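You operate a simulated robot arm through the tools that you are given. There is no shell and no other tool.

Carry out the task below with a simulated two-armed robot. There is one attempt and no reset: what you move stays moved.

JOB
Put the cap with the green top in well 26, then turn well 57 to the arrow.
Fine: the caps are in the purple box with the sliding lid, slide it shut again; free the orange handle to turn the blue turntable, and leave it free. Set down upright: what you pick out.

Only the result counts: the job must be done as asked and must still hold three seconds after the hand-in. Knocking over, shifting, dropping, spilling or breaking anything else fails it. Lids that push on must go on centred and level and be pressed home; caps that screw on are set level and turned clockwise until they are tight.

ROBOT AND FRAMES
Two 7-joint arms with fingered hands on one trunk that stands fixed in place. Base frame: the origin is at the foot of the trunk, x ahead of it, y to its left, z up. Units: m, degrees, N and s.
The left shoulder is at [0.029, 0.152, 1.226], the right one opposite. With the tool pointing down near the work surface each hand reaches from about 0.32 to 0.78 m from the base axis, measured 20 degrees to its own side. Payload 3.8 kg a hand.
The tool frame of a hand sits at the grasp point between the pads (the TCP): z along the fingers, y along the line on which they close. The tips reach 0.03 m beyond it. The gripper opens to 0.104 m; its body begins 0.035 m behind the TCP. The gripper is a hand of 5 fingers: y runs from the thumb to the fingers, the wrist lies at [-0.015, -0.104, -0.178] in the tool frame.
Orientation is that of the tool frame in the base frame, as [roll, pitch, yaw] about the fixed x, y, z axes, in that order (R = Rz(yaw) Ry(pitch) Rx(roll)). With the fingers straight down and the wrist toward the robot, the tool's x, y and z point along [0, 1, 0], [1, 0, 0] and [0, 0, -1] of the base frame.

CONTROLS
- The arms move only by the tool move_arm. It takes "left_motion", "right_motion" or both (then of equal length, played together; a hand with none holds still); each is a list of rows, each a list of 6 numbers: the turn, a rotation vector about the tool's x, y, z in rad, then the shift along the tool's x, y, z in m. In form: [[wx, wy, wz, x, y, z], ...]. A call has 1 to 20 rows; each row is the pose to reach, as a shift and turn from the pose commanded when the call began, along the tool's axes at that moment. Each row takes 0.2 s and may step no farther than 0.05 m and 8.6 degrees from the row before; otherwise, the whole call is refused. Where a pose cannot be reached the arm comes as near as it can. A force on the tool above 50 N (or 10 N above the force at the start of the call, whichever is more), or a blocked arm, ends the call early, and 0.2 s more pass. In this call time passes only in rows, and 0.2 s behind the last. It gives the time, the measured TCP pose, the force on the tool (base axes), the opening and the grip force at its end, in the units of the frame above (readings bear some noise), with the torque about the TCP (base axes, N m) and any sound that the robot's microphone picked up.
- Cameras (640 x 400 px; columns grow to the right, rows downward): "scene" is now at [0.1222, 0.0276, 1.4036]; the picture's right is [0.33, -0.94, -0.02], its down [-0.39, -0.12, -0.91] and it looks along [0.86, 0.31, -0.41] (base axes); focal length 292 px, centre (320, 200). "left" rides on the left gripper at [-0.08, -0.078, -0.141] in its tool frame; the picture's right is [-0.78, -0.30, 0.56], its down [0.54, -0.78, 0.33] and it looks along [0.33, 0.56, 0.76] (tool axes); focal length 247 px, centre (320, 200). "right" rides on the right gripper at [0.08, -0.078, -0.141] in its tool frame; the picture's right is [-0.78, 0.30, -0.56], its down [-0.54, -0.78, 0.33] and it looks along [-0.33, 0.56, 0.76] (tool axes); focal length 247 px, centre (320, 200). There is no depth. A picture from a camera that has moved, and an enlarged one, comes with that camera's place and axes in the base frame and with its lens. The place of the scene camera against the robot may be out by one fixed shift of up to 0.012 m in any direction.
- camera(camera): a new picture of that camera. The clock stands still meanwhile.
- slide_trunk(by): moves the trunk up (or, below 0, down) by that many m; the arms and the scene camera ride with it, the base frame stays. It gives what a move gives, with no picture.
- move_fingers(index, middle, ring, little, thumb_bend, thumb_turn, hand): sets how far each is bent, from 0 (flat) to 100 (curled in); at 30 the hand is open as for a grip, at 70 the pads meet at the TCP. One left out holds its place. A second passes; each finger stops where it meets its share of the squeeze, and holds until it gets a number again. It is the only way to open and close the hand. It gives what a move gives, with no picture; readings hold the bend of each and the force on index, middle, ring, little, thumb and palm. thumb_turn goes from beside the hand (0) to across from the fingers (100), as for a grip.
- turn_head(pan, tilt): turns the head with the scene camera to pan (to the left, within 80 degrees either way) and tilt (down, from -29 to 69), counted from straight ahead of the robot (the tilt from the chest, where the trunk bows). It gives what a move gives.
- inspect(camera, box): a new picture of the part [left, top, right, bottom] of that camera's present view, enlarged. The clock stands still meanwhile.
- job_done(): hands the job in; it is judged then, once.

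Nothing tells you positions but the pictures and the camera data. Unless the task says otherwise, let go and move clear before handing in.

The tools are called after "Request:" by a JSON object that holds its "op" and its "data". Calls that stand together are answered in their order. move_arm: Moves the arms, as the interface text tells. Its arguments: {"type":"object","properties":{"left_motion":{"type":"array"},"right_motion":{"type":"array"}},"required":[]} The other tools are called the same way: slide_trunk (by) moves the trunk up or down; move_fingers (index, middle, ring, little, thumb_bend, thumb_turn, hand) moves the fingers one by one; turn_head (pan, tilt) turns the head that bears the scene camera; camera (camera) takes a picture; inspect (camera, box) takes an enlarged picture of a part of a camera's view; job_done () hands the job in.

At the start:

```text
t: 0.0
left_tool_pos: [0.3803, 0.4505, 1.2684]
left_tcp_rot: [-180.0, 0.1, 90.0]
left_force: [-0.6, 0.0, -0.3]
left_torque: [-0.04, -0.01, -0.01]
left_gripper_width: 0.1034
left_grasp_force: 0.1
left_shape: jaw
left_bend: [30.0, 30.0, 30.0, 30.0, 30.0, 98.0]
left_finger forces: [0.0, 0.0, 0.0, 0.0, 0.0, 0.1]
right_tool_pos: [0.4306, 0.0148, 1.2354]
right_tcp_rot: [-180.0, 0.0, 90.0]
right_force: [0.0, 0.8, 0.0]
right_torque: [-0.01, 0.0, 0.02]
right_gripper_width: 0.1038
right_grasp_force: 0.0
right_shape: jaw
right_bend: [30.0, 30.0, 30.0, 30.0, 30.0, 98.0]
right_finger forces: [0.0, 0.0, 0.0, 0.1, 0.0, 0.1]
trunk travel left (down, up): [-0.3, 0.156]
head pan, tilt (commanded): [19.5, 20.4]
```

scene: 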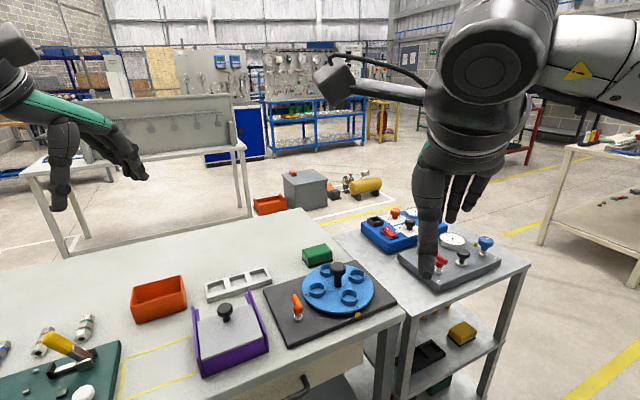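
right: 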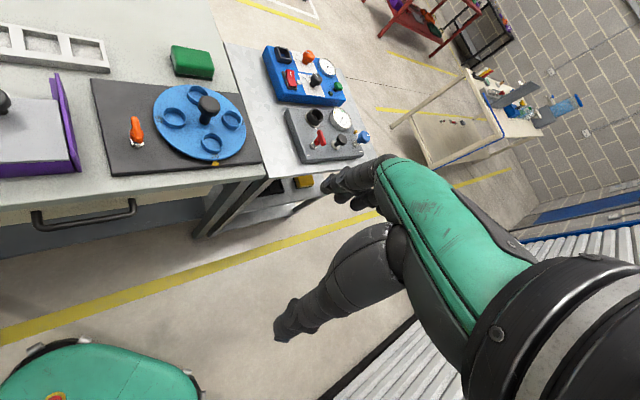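
left: 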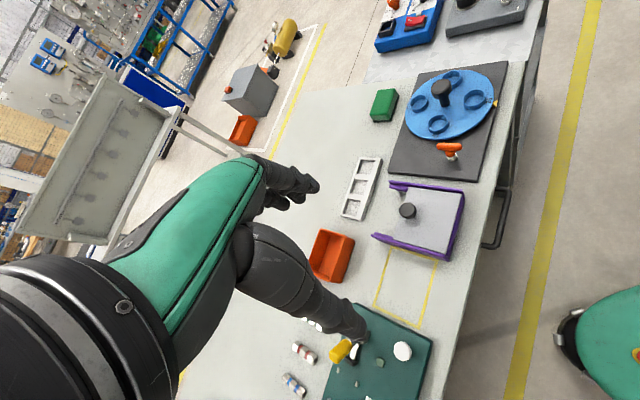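

I see a table with a purple box with a grey sliding lid with a black knob, a blue turntable with cup-like wells on a dark plate, an orange handle beside it. I will look closer at each before moving.

Request:
{"op": "inspect", "data": {"camera": "scene", "box": [180, 250, 300, 380]}}

Request:
{"op": "inspect", "data": {"camera": "scene", "box": [260, 235, 400, 350]}}

Request:
{"op": "inspect", "data": {"camera": "left", "box": [380, 50, 520, 190]}}

Request:
{"op": "inspect", "data": {"camera": "right", "box": [90, 70, 270, 190]}}

```text
3.08 times, centred on (240, 315) of scene
camera zoom: at [0.1222, 0.0276, 1.4036], right [0.33, -0.94, -0.02], down [-0.39, -0.12, -0.91], along [0.86, 0.31, -0.41], focal length 898 px, centre (566, -154)
```

zoom: 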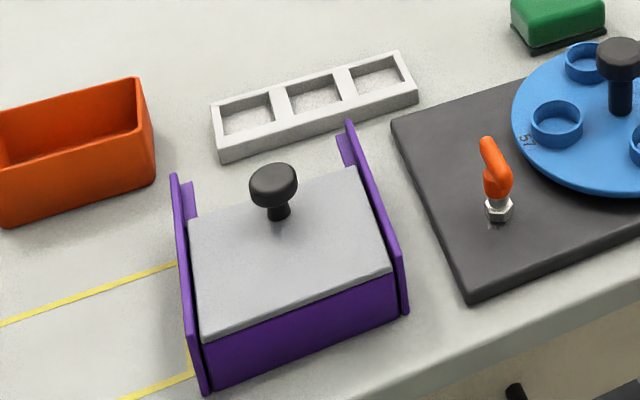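

```text
3.48 times, centred on (330, 292) of scene
camera zoom: at [0.1222, 0.0276, 1.4036], right [0.33, -0.94, -0.02], down [-0.39, -0.12, -0.91], along [0.86, 0.31, -0.41], focal length 1015 px, centre (285, -122)
```

zoom: 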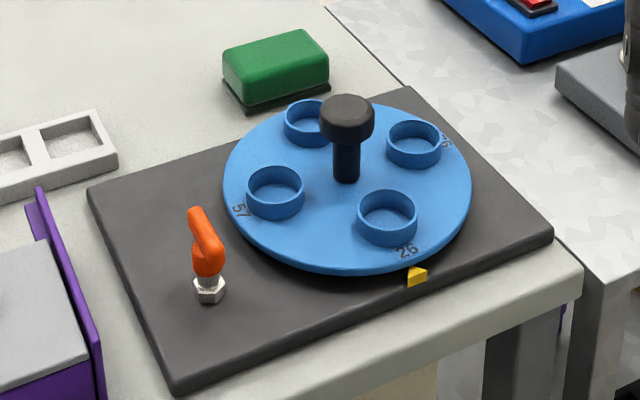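

```text
2.86 times, centred on (450, 120) of left
camera zoom: at [0.3014, 0.3727, 1.4104], right [-0.3, -0.78, -0.56], down [-0.78, 0.54, -0.33], along [0.56, 0.33, -0.76], focal length 706 px, centre (-51, 429)
```

zoom: 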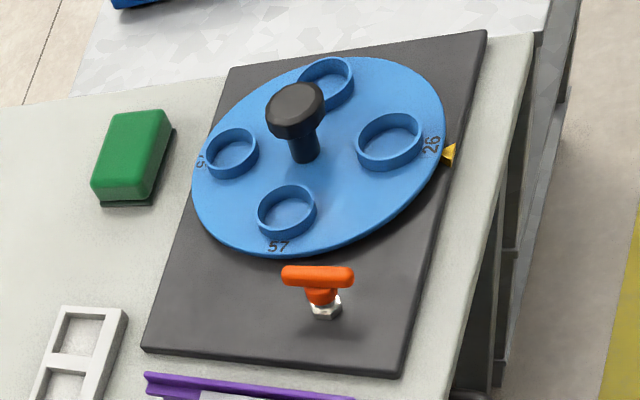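

```text
3.33 times, centred on (180, 130) of right
camera zoom: at [0.3533, 0.0945, 1.375], right [0.3, -0.78, 0.56], down [-0.78, -0.54, -0.33], along [0.56, -0.33, -0.76], focal length 823 px, centre (787, 433)
```

zoom: 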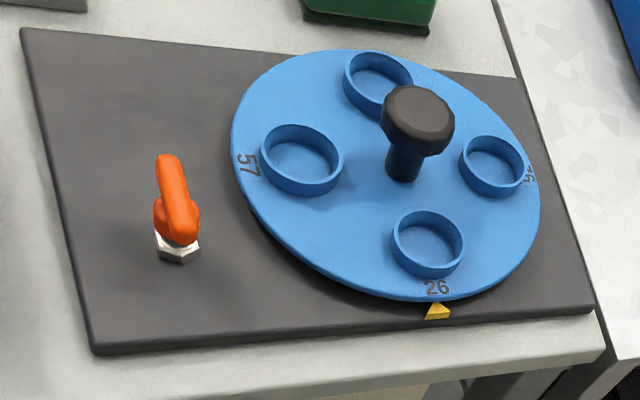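

Request:
{"op": "inspect", "data": {"camera": "left", "box": [360, 160, 480, 280]}}

Request:
{"op": "inspect", "data": {"camera": "left", "box": [400, 65, 460, 125]}}

Request:
{"op": "inspect", "data": {"camera": "right", "box": [150, 75, 260, 165]}}

Request:
{"op": "inspect", "data": {"camera": "left", "box": [420, 130, 480, 170]}}

Request:
{"op": "inspect", "data": {"camera": "right", "box": [115, 105, 165, 155]}}

Request:
{"op": "inspect", "data": {"camera": "right", "box": [0, 60, 100, 190]}}

```text
3.33 times, centred on (420, 220) of left
camera zoom: at [0.3014, 0.3727, 1.4104], right [-0.3, -0.78, -0.56], down [-0.78, 0.54, -0.33], along [0.56, 0.33, -0.76], focal length 823 px, centre (-13, 133)
```

zoom: 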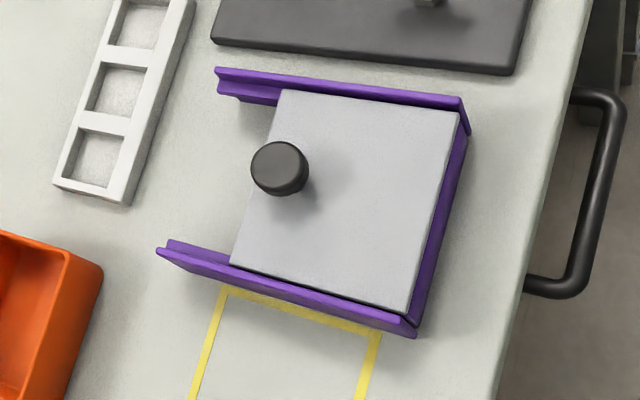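

```text
6.67 times, centred on (430, 95) of left
camera zoom: at [0.3014, 0.3727, 1.4104], right [-0.3, -0.78, -0.56], down [-0.78, 0.54, -0.33], along [0.56, 0.33, -0.76], focal length 1646 px, centre (-413, 900)
```

zoom: 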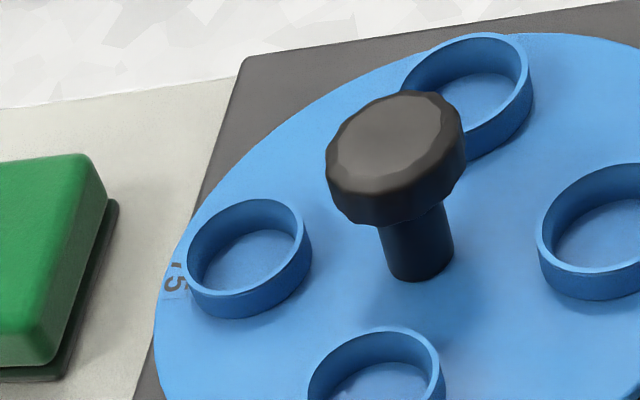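

```text
4.44 times, centred on (205, 120) of right
camera zoom: at [0.3533, 0.0945, 1.375], right [0.3, -0.78, 0.56], down [-0.78, -0.54, -0.33], along [0.56, -0.33, -0.76], focal length 1098 px, centre (831, 556)
```

zoom: 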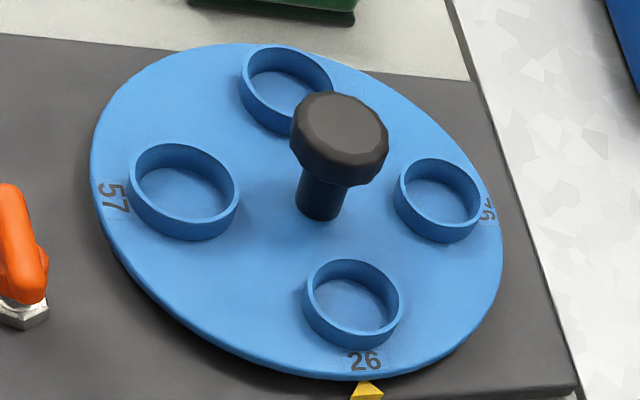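

```text
10.00 times, centred on (450, 150) of left
camera zoom: at [0.3014, 0.3727, 1.4104], right [-0.3, -0.78, -0.56], down [-0.78, 0.54, -0.33], along [0.56, 0.33, -0.76], focal length 2470 px, centre (-980, 700)
```

zoom: 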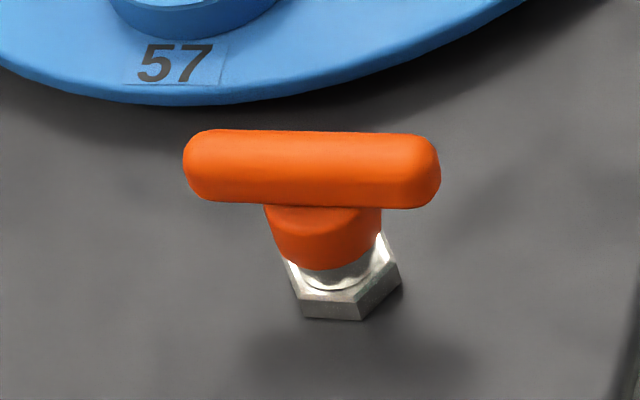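

```text
8.00 times, centred on (140, 130) of right
camera zoom: at [0.3533, 0.0945, 1.375], right [0.3, -0.78, 0.56], down [-0.78, -0.54, -0.33], along [0.56, -0.33, -0.76], focal length 1976 px, centre (1760, 760)
```

zoom: 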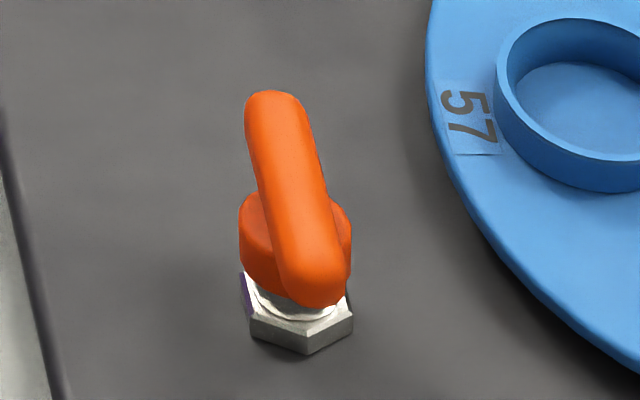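

```text
3.08 times, centred on (50, 125) of right
camera zoom: at [0.3533, 0.0945, 1.375], right [0.3, -0.78, 0.56], down [-0.78, -0.54, -0.33], along [0.56, -0.33, -0.76], focal length 760 px, centre (1151, 431)
```

zoom: 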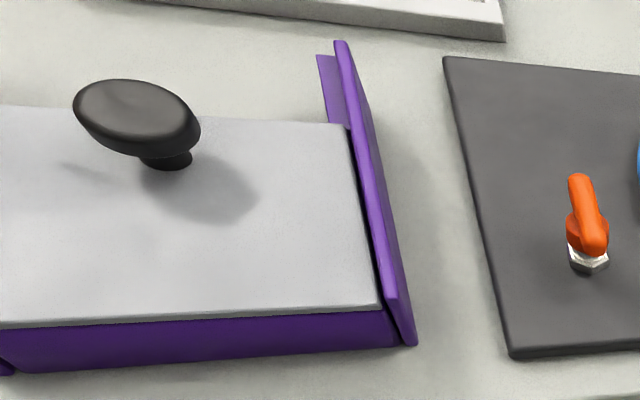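

The box's lid knob is at about (0.517, 0.412, 0.911), the turntable's centre about (0.72, 0.21) with 26 at the arrow, and 57 about 90 degrees clockwise of it seen from above. I bring the left hand over the box for a closer look.

Request:
{"op": "move_arm", "data": {"left_motion": [[0, 0, 0, -0.006, 0.02, 0.03], [0, 0, 0, -0.013, 0.045, 0.06], [0, 0, 0, -0.02, 0.07, 0.09], [0, 0, 0, -0.026, 0.09, 0.11], [0, 0, 0, -0.03, 0.11, 0.13], [0, 0, 0, -0.0385, 0.12, 0.14]]}}

Request:
{"op": "camera", "data": {"camera": "left"}}

Request:
{"op": "camera", "data": {"camera": "scene"}}

```text
t: 1.4
left_tool_pos: [0.4998, 0.4122, 1.1301]
left_tcp_rot: [179.9, -0.2, 90.0]
left_force: [-0.3, 0.4, 0.2]
left_torque: [0.0, 0.01, -0.05]
left_gripper_width: 0.1039
left_grasp_force: 0.0
left_shape: jaw
left_bend: [30.0, 30.0, 30.0, 30.0, 30.0, 98.0]
left_finger forces: [0.0, 0.1, 0.0, 0.1, 0.0, 0.0]
right_tool_pos: [0.431, 0.015, 1.2343]
right_tcp_rot: [-180.0, 0.0, 89.9]
right_force: [0.1, -0.2, 0.2]
right_torque: [-0.02, 0.02, 0.01]
right_gripper_width: 0.1035
right_grasp_force: 0.0
right_shape: jaw
right_bend: [30.0, 30.0, 30.0, 30.0, 30.0, 98.0]
right_finger forces: [0.1, 0.0, 0.0, 0.0, 0.1, 0.1]
trunk travel left (down, up): [-0.3, 0.156]
head pan, tilt (commanded): [19.5, 20.4]
```

```text
taken
camera left: at [0.4212, 0.3341, 1.2709], right [-0.3, -0.78, -0.56], down [-0.78, 0.54, -0.33], along [0.56, 0.34, -0.76], focal length 247 px, centre (320, 200)
```

left: 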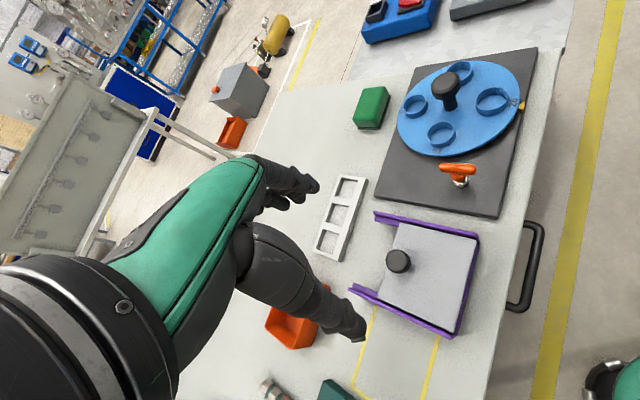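

```text
taken
camera scene: at [0.1225, 0.0273, 1.4036], right [0.33, -0.94, -0.02], down [-0.39, -0.12, -0.91], along [0.86, 0.31, -0.41], focal length 292 px, centre (320, 200)
```

scene: 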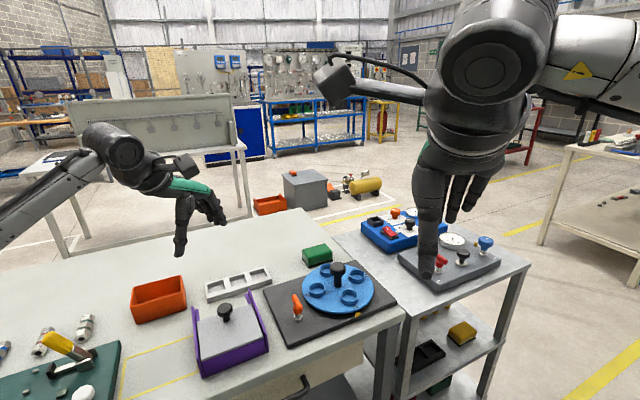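

Request:
{"op": "inspect", "data": {"camera": "left", "box": [340, 200, 500, 350]}}

Request:
{"op": "inspect", "data": {"camera": "left", "box": [370, 40, 550, 220]}}

Request:
{"op": "inspect", "data": {"camera": "scene", "box": [180, 280, 280, 380]}}

```text
2.67 times, centred on (420, 275) of left
camera zoom: at [0.4212, 0.3341, 1.2709], right [-0.3, -0.78, -0.56], down [-0.78, 0.54, -0.33], along [0.56, 0.34, -0.76], focal length 659 px, centre (53, 0)
```

zoom: 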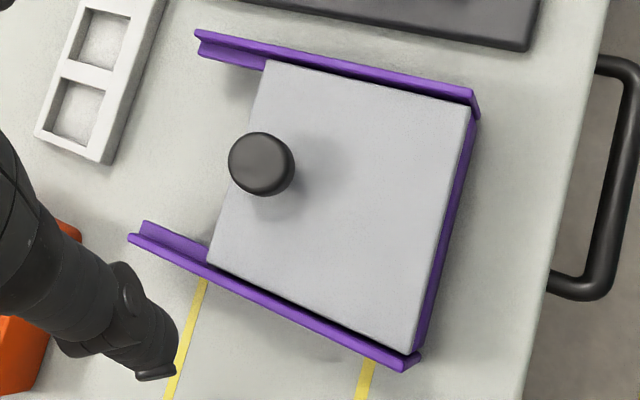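

```text
2.22 times, centred on (460, 130) of left
camera zoom: at [0.4212, 0.3341, 1.2709], right [-0.3, -0.78, -0.56], down [-0.78, 0.54, -0.33], along [0.56, 0.34, -0.76], focal length 549 px, centre (9, 356)
```

zoom: 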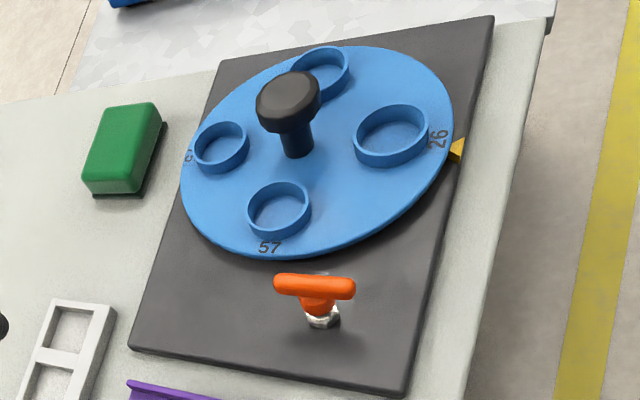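

```text
4.00 times, centred on (230, 330) of scene
camera zoom: at [0.1225, 0.0273, 1.4036], right [0.33, -0.94, -0.02], down [-0.39, -0.12, -0.91], along [0.86, 0.31, -0.41], focal length 1168 px, centre (680, -320)
```

zoom: 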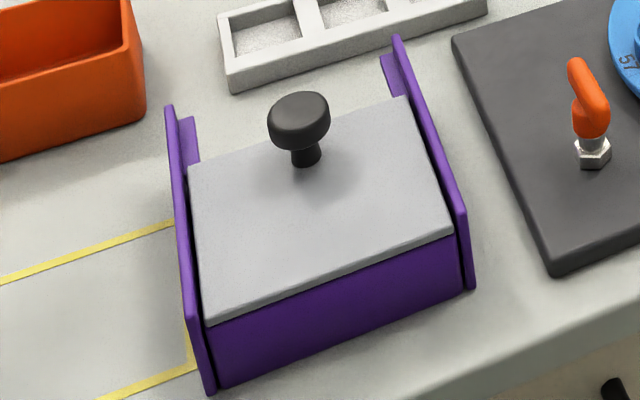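

The lid top is near z 0.874, the box is turned about 46 degrees, and the rails run away from me along (0.69, 0.72), so the lid should slide that way. I turn the left hand to that line and come over the knob.

Request:
{"op": "move_arm", "data": {"left_motion": [[0, 0, -0.13, 0, 0.003, 0.01], [0, 0, -0.26, 0, 0.006, 0.025], [0, 0, -0.39, 0, 0.009, 0.04], [0, 0, -0.52, 0, 0.012, 0.055], [0, 0, -0.65, 0, 0.015, 0.07], [0, 0, -0.8, 0, 0.017, 0.08]]}}

Request:
{"op": "camera", "data": {"camera": "left"}}

Request:
{"op": "inspect", "data": {"camera": "scene", "box": [140, 200, 300, 380]}}

```text
t: 2.8
left_tool_pos: [0.5163, 0.4128, 1.0492]
left_tcp_rot: [180.0, 0.0, 136.0]
left_force: [0.5, 0.1, -0.7]
left_torque: [-0.03, 0.01, -0.01]
left_gripper_width: 0.1034
left_grasp_force: 0.1
left_shape: jaw
left_bend: [30.0, 30.0, 30.0, 30.0, 30.0, 98.0]
left_finger forces: [0.0, 0.0, 0.0, 0.0, 0.0, 0.1]
right_tool_pos: [0.4324, 0.0136, 1.2342]
right_tcp_rot: [-179.9, 0.0, 90.0]
right_force: [0.6, -0.4, -0.6]
right_torque: [0.0, 0.01, -0.01]
right_gripper_width: 0.1036
right_grasp_force: 0.1
right_shape: jaw
right_bend: [30.0, 30.0, 30.0, 30.0, 30.0, 98.0]
right_finger forces: [0.0, 0.1, 0.0, 0.0, 0.1, 0.1]
trunk travel left (down, up): [-0.3, 0.156]
head pan, tilt (commanded): [19.5, 20.4]
```

```text
taken
camera left: at [0.52, 0.3034, 1.1904], right [0.35, -0.75, -0.56], down [-0.92, -0.19, -0.33], along [0.15, 0.63, -0.76], focal length 247 px, centre (320, 200)
```

left: 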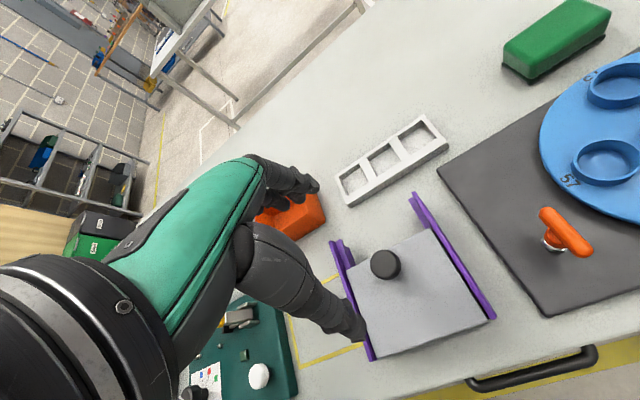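

```text
2.22 times, centred on (220, 290) of scene
camera zoom: at [0.1229, 0.0272, 1.4035], right [0.33, -0.94, -0.02], down [-0.39, -0.12, -0.91], along [0.86, 0.31, -0.41], focal length 649 px, centre (542, 0)
```

zoom: 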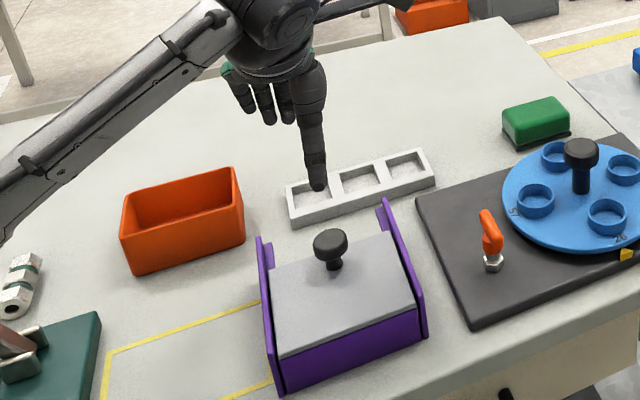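

Request:
{"op": "move_arm", "data": {"left_motion": [[0, 0, 0, 0, 0, 0.035], [0, 0, 0, 0, 0, 0.07], [0, 0, 0, 0, 0, 0.098]]}}

Request:
{"op": "camera", "data": {"camera": "left"}}

Request:
{"op": "inspect", "data": {"camera": "scene", "box": [160, 230, 300, 370]}}

```text
t: 3.6
left_tool_pos: [0.5168, 0.4131, 0.9507]
left_tcp_rot: [179.9, 0.0, 135.9]
left_force: [-0.3, -0.1, 0.2]
left_torque: [0.0, -0.02, -0.02]
left_gripper_width: 0.1039
left_grasp_force: 0.1
left_shape: jaw
left_bend: [30.0, 30.0, 30.0, 30.0, 30.0, 98.0]
left_finger forces: [0.1, 0.1, 0.0, 0.0, 0.0, 0.0]
right_tool_pos: [0.4306, 0.0142, 1.2367]
right_tcp_rot: [179.9, 0.0, 90.0]
right_force: [0.6, -0.7, -0.7]
right_torque: [0.01, 0.03, -0.01]
right_gripper_width: 0.1037
right_grasp_force: 0.0
right_shape: jaw
right_bend: [30.0, 30.0, 30.0, 30.0, 30.0, 98.0]
right_finger forces: [0.0, 0.0, 0.1, 0.0, 0.0, 0.0]
trunk travel left (down, up): [-0.3, 0.156]
head pan, tilt (commanded): [19.5, 20.4]
```

```text
taken
camera left: at [0.519, 0.3031, 1.0933], right [0.35, -0.75, -0.56], down [-0.92, -0.18, -0.33], along [0.15, 0.63, -0.76], focal length 247 px, centre (320, 200)
```

left: 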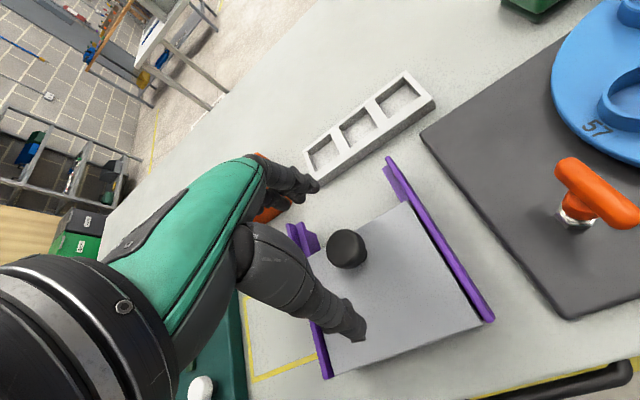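

```text
2.86 times, centred on (230, 300) of scene
camera zoom: at [0.1223, 0.0276, 1.4036], right [0.33, -0.94, -0.02], down [-0.39, -0.12, -0.91], along [0.86, 0.31, -0.41], focal length 834 px, centre (577, -86)
```

zoom: 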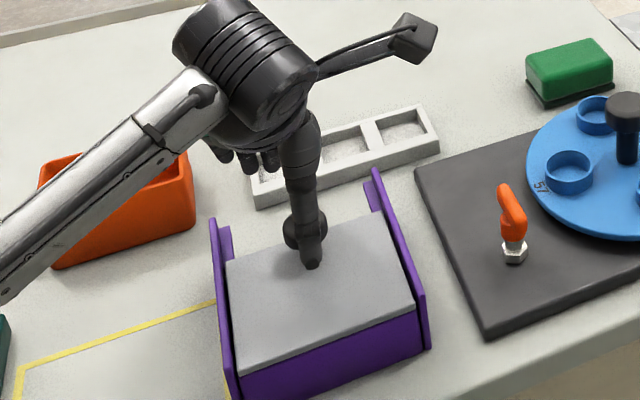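

The knob sits between the thumb and the fingers; I go down to it and close the hand gently on it.

Request:
{"op": "move_arm", "data": {"left_motion": [[0, 0, 0, 0, 0, 0.02], [0, 0, 0, 0, 0, 0.039]]}}

Request:
{"op": "move_fingers", "data": {"hand": "left", "index": 58, "middle": 58, "ring": 58, "little": 58, "thumb_bend": 58}}

Request:
{"op": "camera", "data": {"camera": "left"}}

Request:
{"op": "inspect", "data": {"camera": "scene", "box": [160, 230, 300, 370]}}

```text
t: 4.2
left_tool_pos: [0.5167, 0.4125, 0.9118]
left_tcp_rot: [179.9, 0.1, 135.8]
left_force: [0.2, -0.1, -0.3]
left_torque: [-0.01, 0.02, 0.01]
left_gripper_width: 0.104
left_grasp_force: 0.1
left_shape: jaw
left_bend: [30.0, 30.0, 30.0, 30.0, 30.0, 98.0]
left_finger forces: [0.0, 0.0, 0.1, 0.0, 0.0, 0.0]
right_tool_pos: [0.4303, 0.0134, 1.2352]
right_tcp_rot: [-179.9, 0.0, 90.0]
right_force: [-1.0, 1.1, -0.1]
right_torque: [0.01, -0.02, -0.01]
right_gripper_width: 0.1036
right_grasp_force: 0.1
right_shape: jaw
right_bend: [30.0, 30.0, 30.0, 30.0, 30.0, 98.0]
right_finger forces: [0.0, 0.0, 0.1, 0.1, 0.1, 0.0]
trunk travel left (down, up): [-0.3, 0.156]
head pan, tilt (commanded): [19.5, 20.4]
```

```text
t: 5.2
left_tool_pos: [0.5145, 0.4124, 0.9132]
left_tcp_rot: [179.9, 0.0, 135.8]
left_force: [0.0, 0.0, -0.6]
left_torque: [0.02, -0.02, -0.03]
left_gripper_width: 0.0347
left_grasp_force: 0.0
left_shape: fingers
left_bend: [57.0, 57.0, 57.0, 57.0, 57.0, 98.0]
left_finger forces: [0.3, 0.0, 0.0, 0.2, 0.0, 0.0]
right_tool_pos: [0.4322, 0.0137, 1.2361]
right_tcp_rot: [179.9, 0.0, 90.1]
right_force: [-1.4, 0.2, 0.2]
right_torque: [0.0, -0.01, -0.03]
right_gripper_width: 0.1038
right_grasp_force: 0.0
right_shape: jaw
right_bend: [30.0, 30.0, 30.0, 30.0, 30.0, 98.0]
right_finger forces: [0.1, 0.0, 0.0, 0.1, 0.0, 0.1]
trunk travel left (down, up): [-0.3, 0.156]
head pan, tilt (commanded): [19.5, 20.4]
```

```text
taken
camera left: at [0.5182, 0.302, 1.0541], right [0.35, -0.75, -0.56], down [-0.92, -0.18, -0.33], along [0.15, 0.63, -0.76], focal length 247 px, centre (320, 200)
```

left: 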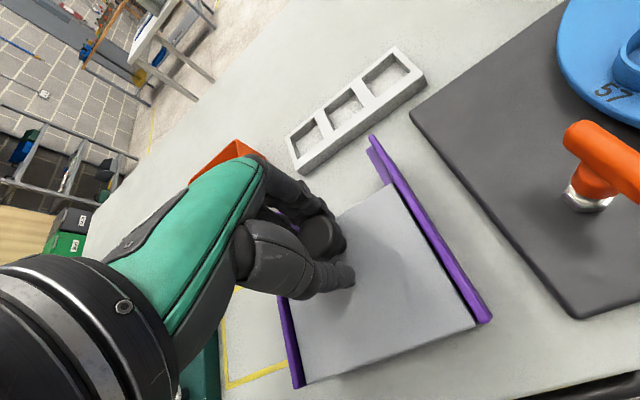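

```text
2.86 times, centred on (230, 300) of scene
camera zoom: at [0.1224, 0.0276, 1.4036], right [0.33, -0.94, -0.02], down [-0.39, -0.12, -0.91], along [0.86, 0.31, -0.41], focal length 834 px, centre (577, -86)
```

zoom: 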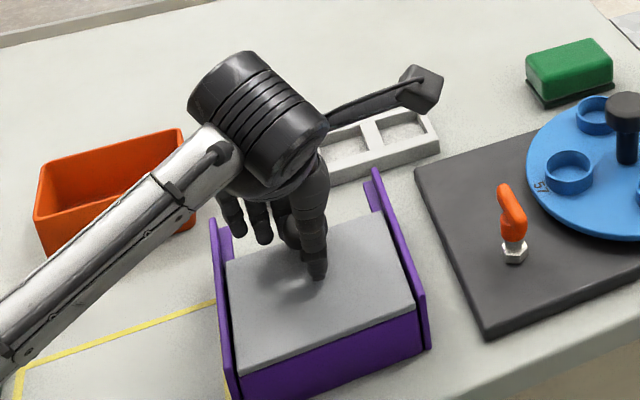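

Request:
{"op": "move_fingers", "data": {"hand": "left", "index": 61, "middle": 61, "thumb_bend": 61}}

Request:
{"op": "move_arm", "data": {"left_motion": [[0, 0, 0, 0, 0.005, 0], [0, 0, 0, 0, 0.012, 0], [0, 0, 0, 0, 0.02, 0]]}}

Request:
{"op": "inspect", "data": {"camera": "scene", "box": [160, 230, 300, 370]}}

```text
t: 6.2
left_tool_pos: [0.5152, 0.4123, 0.9119]
left_tcp_rot: [179.9, 0.0, 135.9]
left_force: [2.9, 2.0, -0.6]
left_torque: [0.01, -0.03, 0.0]
left_gripper_width: 0.0276
left_grasp_force: 1.6
left_shape: fingers
left_bend: [58.0, 61.0, 57.0, 57.0, 61.0, 98.0]
left_finger forces: [3.0, 0.1, 0.0, 0.1, 0.1, 0.0]
right_tool_pos: [0.4311, 0.0156, 1.2344]
right_tcp_rot: [-179.9, 0.0, 89.9]
right_force: [-0.1, 0.0, 0.8]
right_torque: [0.04, 0.02, -0.01]
right_gripper_width: 0.1036
right_grasp_force: 0.0
right_shape: jaw
right_bend: [30.0, 30.0, 30.0, 30.0, 30.0, 98.0]
right_finger forces: [0.0, 0.0, 0.1, 0.0, 0.1, 0.0]
trunk travel left (down, up): [-0.3, 0.156]
head pan, tilt (commanded): [19.5, 20.4]
```

```text
t: 7.0
left_tool_pos: [0.5318, 0.4274, 0.9118]
left_tcp_rot: [180.0, 0.1, 135.7]
left_force: [0.1, -0.7, 0.4]
left_torque: [-0.02, -0.02, -0.01]
left_gripper_width: 0.026
left_grasp_force: 0.7
left_shape: fingers
left_bend: [60.0, 61.0, 57.0, 57.0, 60.0, 97.0]
left_finger forces: [0.4, 0.0, 0.0, 0.0, 1.0, 0.0]
right_tool_pos: [0.4312, 0.0156, 1.2355]
right_tcp_rot: [-180.0, 0.0, 90.0]
right_force: [0.0, 1.0, 0.1]
right_torque: [-0.02, 0.0, -0.02]
right_gripper_width: 0.1038
right_grasp_force: 0.0
right_shape: jaw
right_bend: [30.0, 30.0, 30.0, 30.0, 30.0, 98.0]
right_finger forces: [0.1, 0.0, 0.1, 0.0, 0.1, 0.0]
trunk travel left (down, up): [-0.3, 0.156]
head pan, tilt (commanded): [19.5, 20.4]
```

```text
2.86 times, centred on (230, 300) of scene
camera zoom: at [0.1225, 0.0276, 1.4035], right [0.33, -0.94, -0.02], down [-0.39, -0.12, -0.91], along [0.86, 0.31, -0.41], focal length 834 px, centre (577, -86)
```

zoom: 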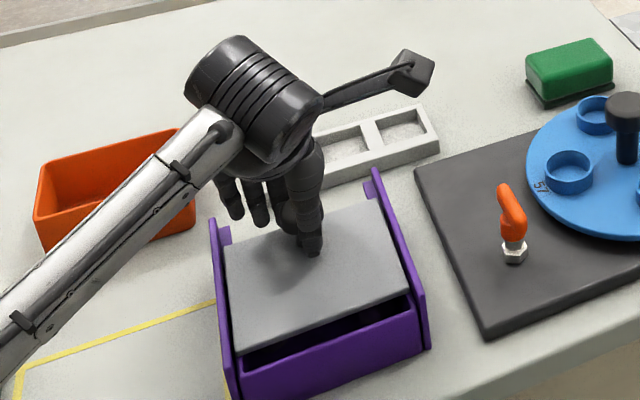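

The lid slides away from me easily, and the box is opening at the near side. I keep sliding it along the same line.

Request:
{"op": "move_arm", "data": {"left_motion": [[0, 0, 0, 0, 0.012, 0], [0, 0, 0, 0, 0.025, 0], [0, 0, 0, 0, 0.038, 0], [0, 0, 0, 0, 0.05, 0]]}}

Request:
{"op": "inspect", "data": {"camera": "scene", "box": [160, 230, 300, 370]}}

```text
t: 8.0
left_tool_pos: [0.5663, 0.4627, 0.9124]
left_tcp_rot: [-180.0, 0.1, 135.8]
left_force: [-0.3, -0.6, -0.1]
left_torque: [0.01, 0.01, -0.02]
left_gripper_width: 0.0257
left_grasp_force: 0.5
left_shape: fingers
left_bend: [61.0, 61.0, 57.0, 57.0, 60.0, 97.0]
left_finger forces: [0.4, 0.0, 0.0, 0.0, 0.9, 0.0]
right_tool_pos: [0.4313, 0.0147, 1.2342]
right_tcp_rot: [-179.9, 0.0, 90.0]
right_force: [0.9, 0.1, -0.3]
right_torque: [0.01, -0.01, 0.01]
right_gripper_width: 0.1036
right_grasp_force: 0.1
right_shape: jaw
right_bend: [30.0, 30.0, 30.0, 30.0, 30.0, 98.0]
right_finger forces: [0.0, 0.0, 0.0, 0.1, 0.1, 0.0]
trunk travel left (down, up): [-0.3, 0.156]
head pan, tilt (commanded): [19.5, 20.4]
```

```text
2.86 times, centred on (230, 300) of scene
camera zoom: at [0.1227, 0.0276, 1.4035], right [0.33, -0.94, -0.02], down [-0.39, -0.12, -0.91], along [0.86, 0.31, -0.41], focal length 834 px, centre (577, -86)
```

zoom: 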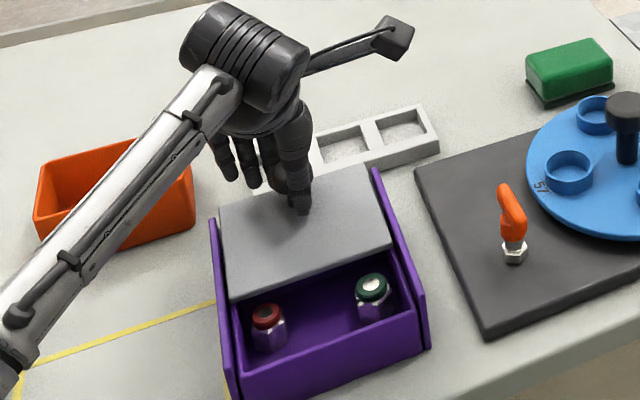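

Request:
{"op": "inspect", "data": {"camera": "scene", "box": [205, 300, 270, 365]}}

Request:
{"op": "camera", "data": {"camera": "left"}}

Request:
{"op": "camera", "data": {"camera": "right"}}

```text
6.15 times, centred on (238, 332) of scene
camera zoom: at [0.1227, 0.0276, 1.4035], right [0.33, -0.94, -0.02], down [-0.39, -0.12, -0.91], along [0.86, 0.31, -0.41], focal length 1796 px, centre (828, -615)
```

zoom: 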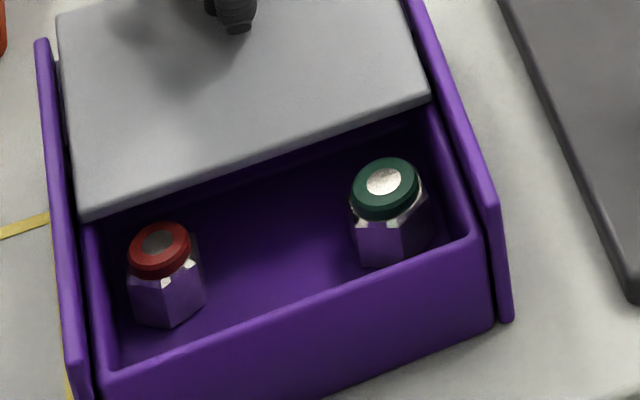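

```text
taken
camera left: at [0.5694, 0.3535, 1.0535], right [0.35, -0.75, -0.56], down [-0.93, -0.18, -0.33], along [0.15, 0.63, -0.76], focal length 247 px, centre (320, 200)
```

left: 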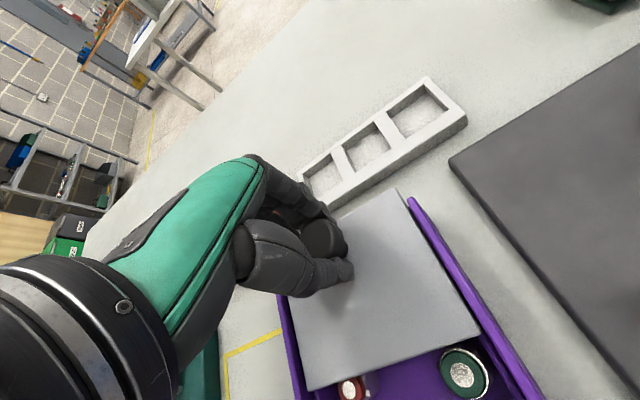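

```text
taken
camera right: at [0.3537, 0.0945, 1.3749], right [0.3, -0.78, 0.56], down [-0.78, -0.54, -0.33], along [0.56, -0.33, -0.76], focal length 247 px, centre (320, 200)
```

right: 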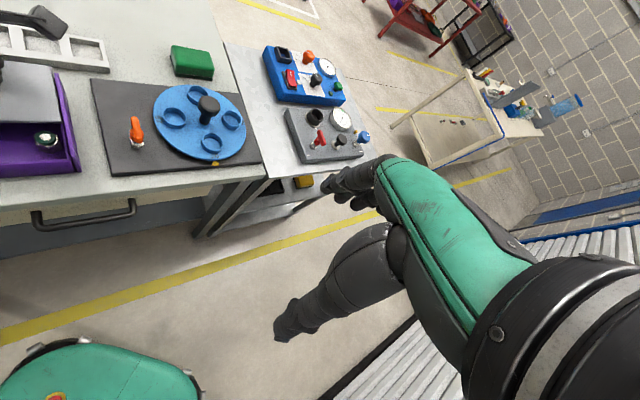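

Two caps are visible, red-topped at the left and green-topped at the right. I slide the lid a little farther to get more room, watching the force.

Request:
{"op": "move_arm", "data": {"left_motion": [[0, 0, 0, 0, 0.008, 0], [0, 0, 0, 0, 0.016, 0], [0, 0, 0, 0, 0.022, 0]]}}

Request:
{"op": "inspect", "data": {"camera": "scene", "box": [190, 280, 290, 370]}}

Request:
{"op": "inspect", "data": {"camera": "right", "box": [0, 80, 110, 190]}}

```text
t: 8.8
left_tool_pos: [0.5805, 0.4796, 0.9107]
left_tcp_rot: [-179.9, -0.1, 135.8]
left_force: [-0.4, -0.6, -0.7]
left_torque: [-0.01, 0.02, 0.02]
left_gripper_width: 0.0256
left_grasp_force: 0.7
left_shape: fingers
left_bend: [61.0, 61.0, 57.0, 57.0, 60.0, 97.0]
left_finger forces: [0.2, 0.0, 0.1, 0.0, 0.8, 0.0]
right_tool_pos: [0.4321, 0.0145, 1.2349]
right_tcp_rot: [-180.0, 0.1, 90.0]
right_force: [0.8, -0.1, 0.4]
right_torque: [0.01, 0.0, -0.02]
right_gripper_width: 0.1035
right_grasp_force: 0.0
right_shape: jaw
right_bend: [30.0, 30.0, 30.0, 30.0, 30.0, 98.0]
right_finger forces: [0.0, 0.0, 0.0, 0.1, 0.1, 0.1]
trunk travel left (down, up): [-0.3, 0.156]
head pan, tilt (commanded): [19.5, 20.4]
```

```text
4.44 times, centred on (240, 325) of scene
camera zoom: at [0.1222, 0.0274, 1.4036], right [0.33, -0.94, -0.02], down [-0.39, -0.12, -0.91], along [0.86, 0.31, -0.41], focal length 1297 px, centre (676, -356)
```

zoom: 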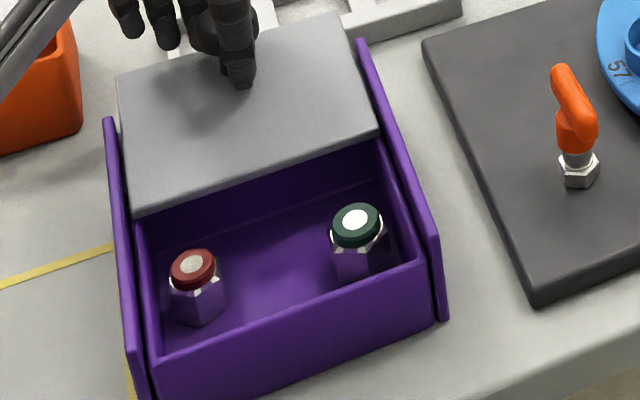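

```text
3.64 times, centred on (55, 135) of right
camera zoom: at [0.3532, 0.0943, 1.375], right [0.3, -0.78, 0.56], down [-0.78, -0.54, -0.33], along [0.56, -0.33, -0.76], focal length 898 px, centre (1284, 436)
```

zoom: 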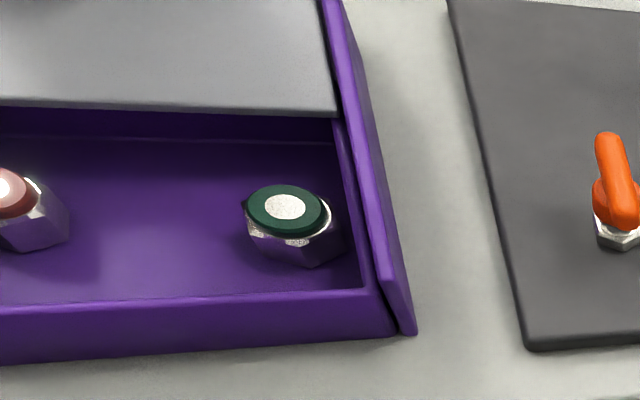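

The lid is open about 0.09 m and lies level; the green-topped cap is at about (0.523, 0.363), top near z 0.85. I let go of the knob, rise, and look at the hand and the caps.

Request:
{"op": "move_fingers", "data": {"hand": "left", "index": 40, "middle": 40, "ring": 40, "little": 40, "thumb_bend": 40}}

Request:
{"op": "move_arm", "data": {"left_motion": [[0, 0, 0, 0, 0, -0.02], [0, 0, 0, 0, 0, -0.05], [0, 0, 0, 0, -0.02, -0.09], [0, 0, 0, 0, -0.06, -0.11], [0, 0, 0, 0, -0.1, -0.12]]}}

Request:
{"op": "camera", "data": {"camera": "left"}}

Request:
{"op": "inspect", "data": {"camera": "scene", "box": [160, 200, 300, 370]}}

```text
t: 9.8
left_tool_pos: [0.5802, 0.4796, 0.9107]
left_tcp_rot: [180.0, 0.0, 135.8]
left_force: [-1.0, -0.7, 0.3]
left_torque: [0.01, -0.03, 0.01]
left_gripper_width: 0.0772
left_grasp_force: 0.2
left_shape: fingers
left_bend: [40.0, 40.0, 40.0, 40.0, 40.0, 97.0]
left_finger forces: [0.0, 0.0, 0.0, 0.1, 0.0, 0.0]
right_tool_pos: [0.4302, 0.0151, 1.2347]
right_tcp_rot: [180.0, 0.0, 90.0]
right_force: [-0.8, 0.1, 0.0]
right_torque: [-0.01, -0.01, 0.01]
right_gripper_width: 0.1038
right_grasp_force: 0.1
right_shape: jaw
right_bend: [30.0, 30.0, 30.0, 30.0, 30.0, 98.0]
right_finger forces: [0.0, 0.0, 0.1, 0.0, 0.1, 0.1]
trunk travel left (down, up): [-0.3, 0.156]
head pan, tilt (commanded): [19.5, 20.4]
```

```text
t: 11.0
left_tool_pos: [0.5079, 0.4082, 1.0311]
left_tcp_rot: [179.9, 0.0, 135.8]
left_force: [0.1, -0.3, 0.4]
left_torque: [0.01, 0.01, -0.04]
left_gripper_width: 0.0775
left_grasp_force: 0.0
left_shape: fingers
left_bend: [40.0, 40.0, 40.0, 40.0, 40.0, 97.0]
left_finger forces: [0.0, 0.0, 0.0, 0.0, 0.0, 0.0]
right_tool_pos: [0.4282, 0.0129, 1.2368]
right_tcp_rot: [180.0, 0.0, 90.0]
right_force: [-0.2, -0.6, 0.3]
right_torque: [-0.02, 0.01, 0.0]
right_gripper_width: 0.1035
right_grasp_force: 0.0
right_shape: jaw
right_bend: [30.0, 30.0, 30.0, 30.0, 30.0, 98.0]
right_finger forces: [0.0, 0.0, 0.0, 0.0, 0.0, 0.1]
trunk travel left (down, up): [-0.3, 0.156]
head pan, tilt (commanded): [19.5, 20.4]
```

```text
taken
camera left: at [0.5102, 0.2971, 1.1735], right [0.35, -0.75, -0.56], down [-0.92, -0.18, -0.33], along [0.15, 0.63, -0.76], focal length 247 px, centre (320, 200)
```

left: 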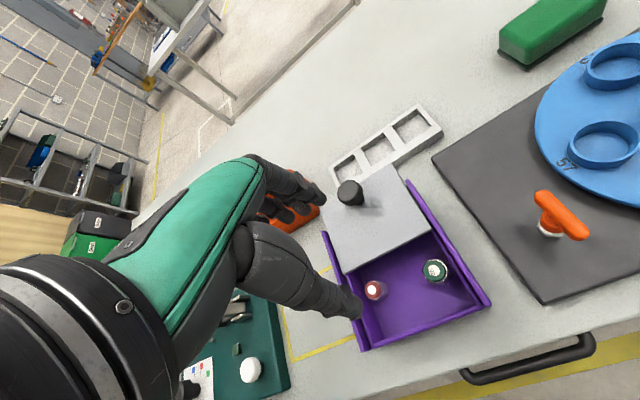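

```text
2.35 times, centred on (230, 285) of scene
camera zoom: at [0.1215, 0.0268, 1.4037], right [0.33, -0.94, -0.02], down [-0.39, -0.12, -0.91], along [0.86, 0.31, -0.41], focal length 687 px, centre (532, 0)
```

zoom: 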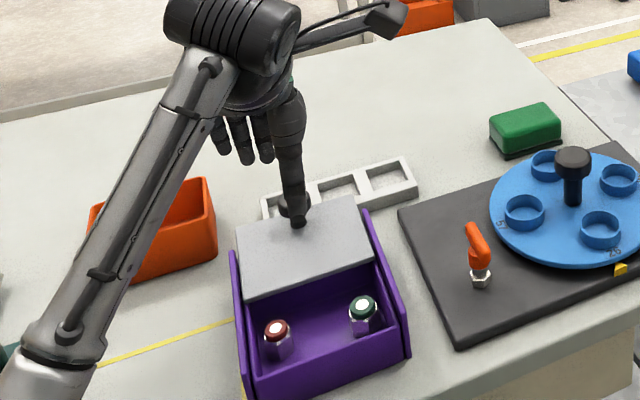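

Request:
{"op": "inspect", "data": {"camera": "left", "box": [320, 150, 500, 360]}}

Request:
{"op": "inspect", "data": {"camera": "left", "box": [350, 240, 500, 350]}}

Request:
{"op": "inspect", "data": {"camera": "left", "box": [180, 120, 380, 340]}}

```text
1.90 times, centred on (410, 255) of left
camera zoom: at [0.5102, 0.2971, 1.1735], right [0.35, -0.75, -0.56], down [-0.92, -0.18, -0.33], along [0.15, 0.63, -0.76], focal length 470 px, centre (149, 95)
```

zoom: 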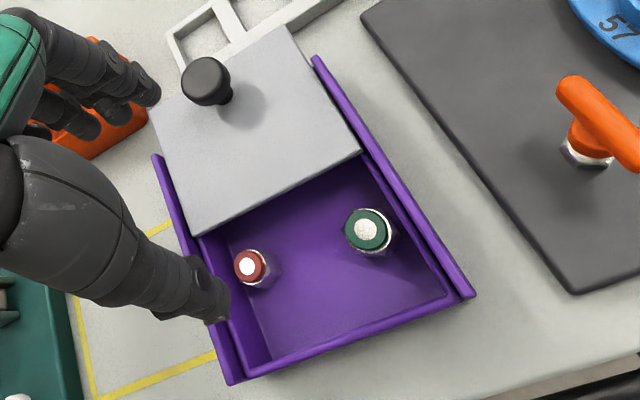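

```text
3.64 times, centred on (425, 295) of left
camera zoom: at [0.5102, 0.2971, 1.1735], right [0.35, -0.75, -0.56], down [-0.92, -0.18, -0.33], along [0.15, 0.63, -0.76], focal length 898 px, centre (-62, -146)
```

zoom: 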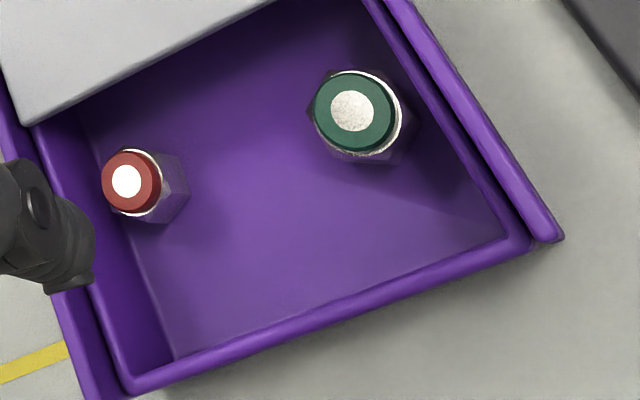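

```text
1.82 times, centred on (280, 230) of left
camera zoom: at [0.5102, 0.2971, 1.1735], right [0.35, -0.75, -0.56], down [-0.92, -0.18, -0.33], along [0.15, 0.63, -0.76], focal length 449 px, centre (393, 146)
```

zoom: 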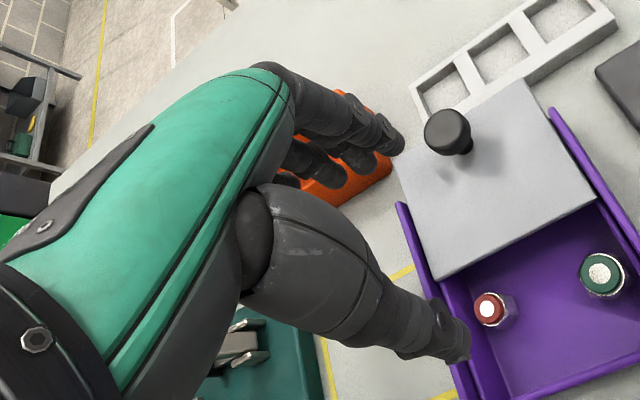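

Request:
{"op": "inspect", "data": {"camera": "scene", "box": [195, 215, 265, 305]}}

Request:
{"op": "inspect", "data": {"camera": "left", "box": [240, 150, 370, 330]}}

Request:
{"op": "camera", "data": {"camera": "right"}}

```text
4.44 times, centred on (230, 260) of scene
camera zoom: at [0.1215, 0.0268, 1.4037], right [0.33, -0.94, -0.02], down [-0.39, -0.12, -0.91], along [0.86, 0.31, -0.41], focal length 1297 px, centre (720, -67)
```

zoom: 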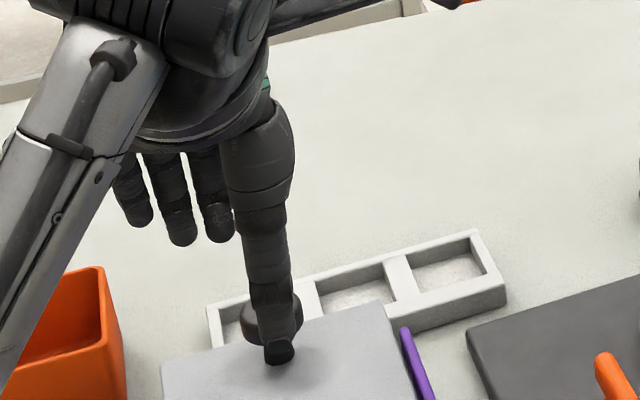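

```text
2.22 times, centred on (305, 240) of left
camera zoom: at [0.5102, 0.2971, 1.1735], right [0.35, -0.75, -0.56], down [-0.92, -0.18, -0.33], along [0.15, 0.63, -0.76], focal length 549 px, centre (353, 111)
```

zoom: 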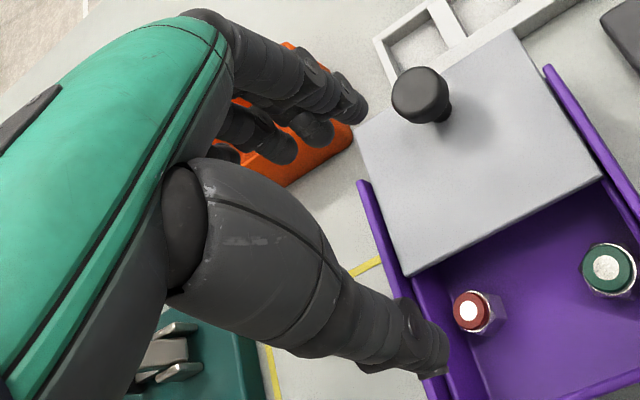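

```text
taken
camera right: at [0.3526, 0.0937, 1.3753], right [0.3, -0.78, 0.56], down [-0.78, -0.53, -0.33], along [0.56, -0.33, -0.76], focal length 247 px, centre (320, 200)
```

right: 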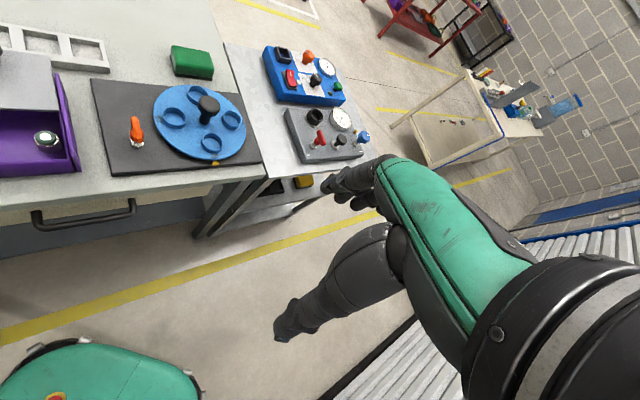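

The caps are steel hexagons with coloured rings, about 0.03 m wide; the green one stands close to the right wall, so I will pinch it front-to-back with index and thumb. I curl the other fingers away and come over it.

Request:
{"op": "move_fingers", "data": {"hand": "left", "index": 50, "middle": 100, "ring": 100, "little": 100, "thumb_bend": 50}}

Request:
{"op": "move_arm", "data": {"left_motion": [[0, 0, 0, -0.012, -0.008, 0.02], [0, 0, 0, -0.025, -0.016, 0.045], [0, 0, 0, -0.0372, -0.0229, 0.07]]}}

Request:
{"op": "camera", "data": {"camera": "left"}}

Request:
{"op": "inspect", "data": {"camera": "scene", "box": [180, 240, 300, 370]}}

Request:
{"op": "inspect", "data": {"camera": "left", "box": [240, 150, 440, 350]}}

```text
t: 12.0
left_tool_pos: [0.5079, 0.4079, 1.0307]
left_tcp_rot: [180.0, -0.1, 135.8]
left_force: [0.4, -0.1, 0.0]
left_torque: [0.0, 0.0, 0.0]
left_gripper_width: 0.0527
left_grasp_force: 0.0
left_shape: fingers
left_bend: [50.0, 100.0, 100.0, 100.0, 50.0, 97.0]
left_finger forces: [0.0, 0.0, 0.0, 0.1, 0.1, 0.0]
right_tool_pos: [0.4311, 0.0153, 1.2352]
right_tcp_rot: [180.0, -0.1, 90.0]
right_force: [-0.5, 0.3, 1.0]
right_torque: [0.0, -0.01, 0.02]
right_gripper_width: 0.1034
right_grasp_force: 0.0
right_shape: jaw
right_bend: [30.0, 30.0, 30.0, 30.0, 30.0, 98.0]
right_finger forces: [0.1, 0.0, 0.1, 0.1, 0.0, 0.0]
trunk travel left (down, up): [-0.3, 0.156]
head pan, tilt (commanded): [19.5, 20.4]
```

```text
t: 12.8
left_tool_pos: [0.5206, 0.3626, 0.9623]
left_tcp_rot: [179.9, 0.1, 135.8]
left_force: [0.2, 0.1, 0.7]
left_torque: [-0.02, 0.03, 0.02]
left_gripper_width: 0.0525
left_grasp_force: 0.2
left_shape: fingers
left_bend: [50.0, 100.0, 100.0, 100.0, 50.0, 97.0]
left_finger forces: [0.0, 0.1, 0.0, 0.0, 0.0, 0.0]
right_tool_pos: [0.4312, 0.0151, 1.2344]
right_tcp_rot: [180.0, 0.0, 90.0]
right_force: [1.3, -0.4, -0.1]
right_torque: [-0.01, 0.02, 0.0]
right_gripper_width: 0.1036
right_grasp_force: 0.1
right_shape: jaw
right_bend: [30.0, 30.0, 30.0, 30.0, 30.0, 98.0]
right_finger forces: [0.0, 0.0, 0.0, 0.1, 0.1, 0.0]
trunk travel left (down, up): [-0.3, 0.156]
head pan, tilt (commanded): [19.5, 20.4]
```

```text
taken
camera left: at [0.5233, 0.2521, 1.1029], right [0.35, -0.75, -0.56], down [-0.92, -0.18, -0.33], along [0.15, 0.63, -0.76], focal length 247 px, centre (320, 200)
```

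left: 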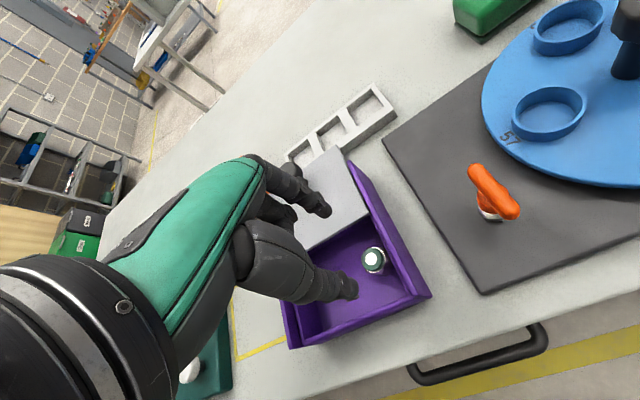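

```text
3.08 times, centred on (240, 305) of scene
camera zoom: at [0.1225, 0.0272, 1.4035], right [0.33, -0.94, -0.02], down [-0.39, -0.12, -0.91], along [0.86, 0.31, -0.41], focal length 898 px, centre (566, -123)
```

zoom: 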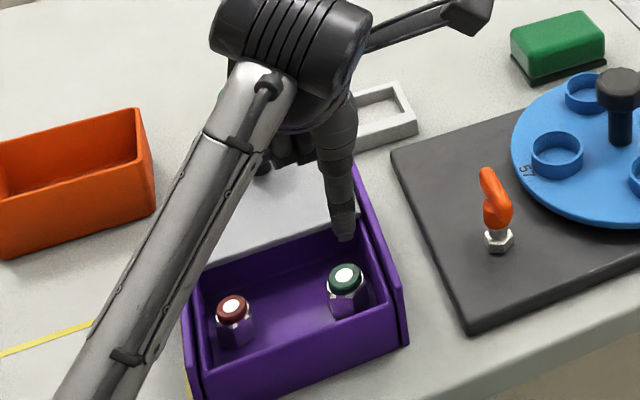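

```text
2.00 times, centred on (340, 250) of left
camera zoom: at [0.5233, 0.2521, 1.1029], right [0.35, -0.75, -0.56], down [-0.92, -0.18, -0.33], along [0.15, 0.63, -0.76], focal length 494 px, centre (280, 100)
```

zoom: 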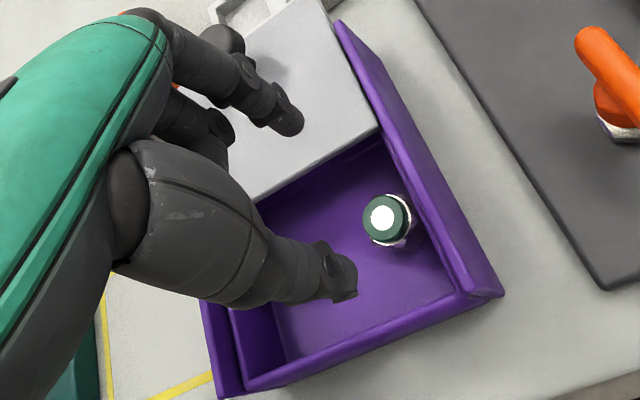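

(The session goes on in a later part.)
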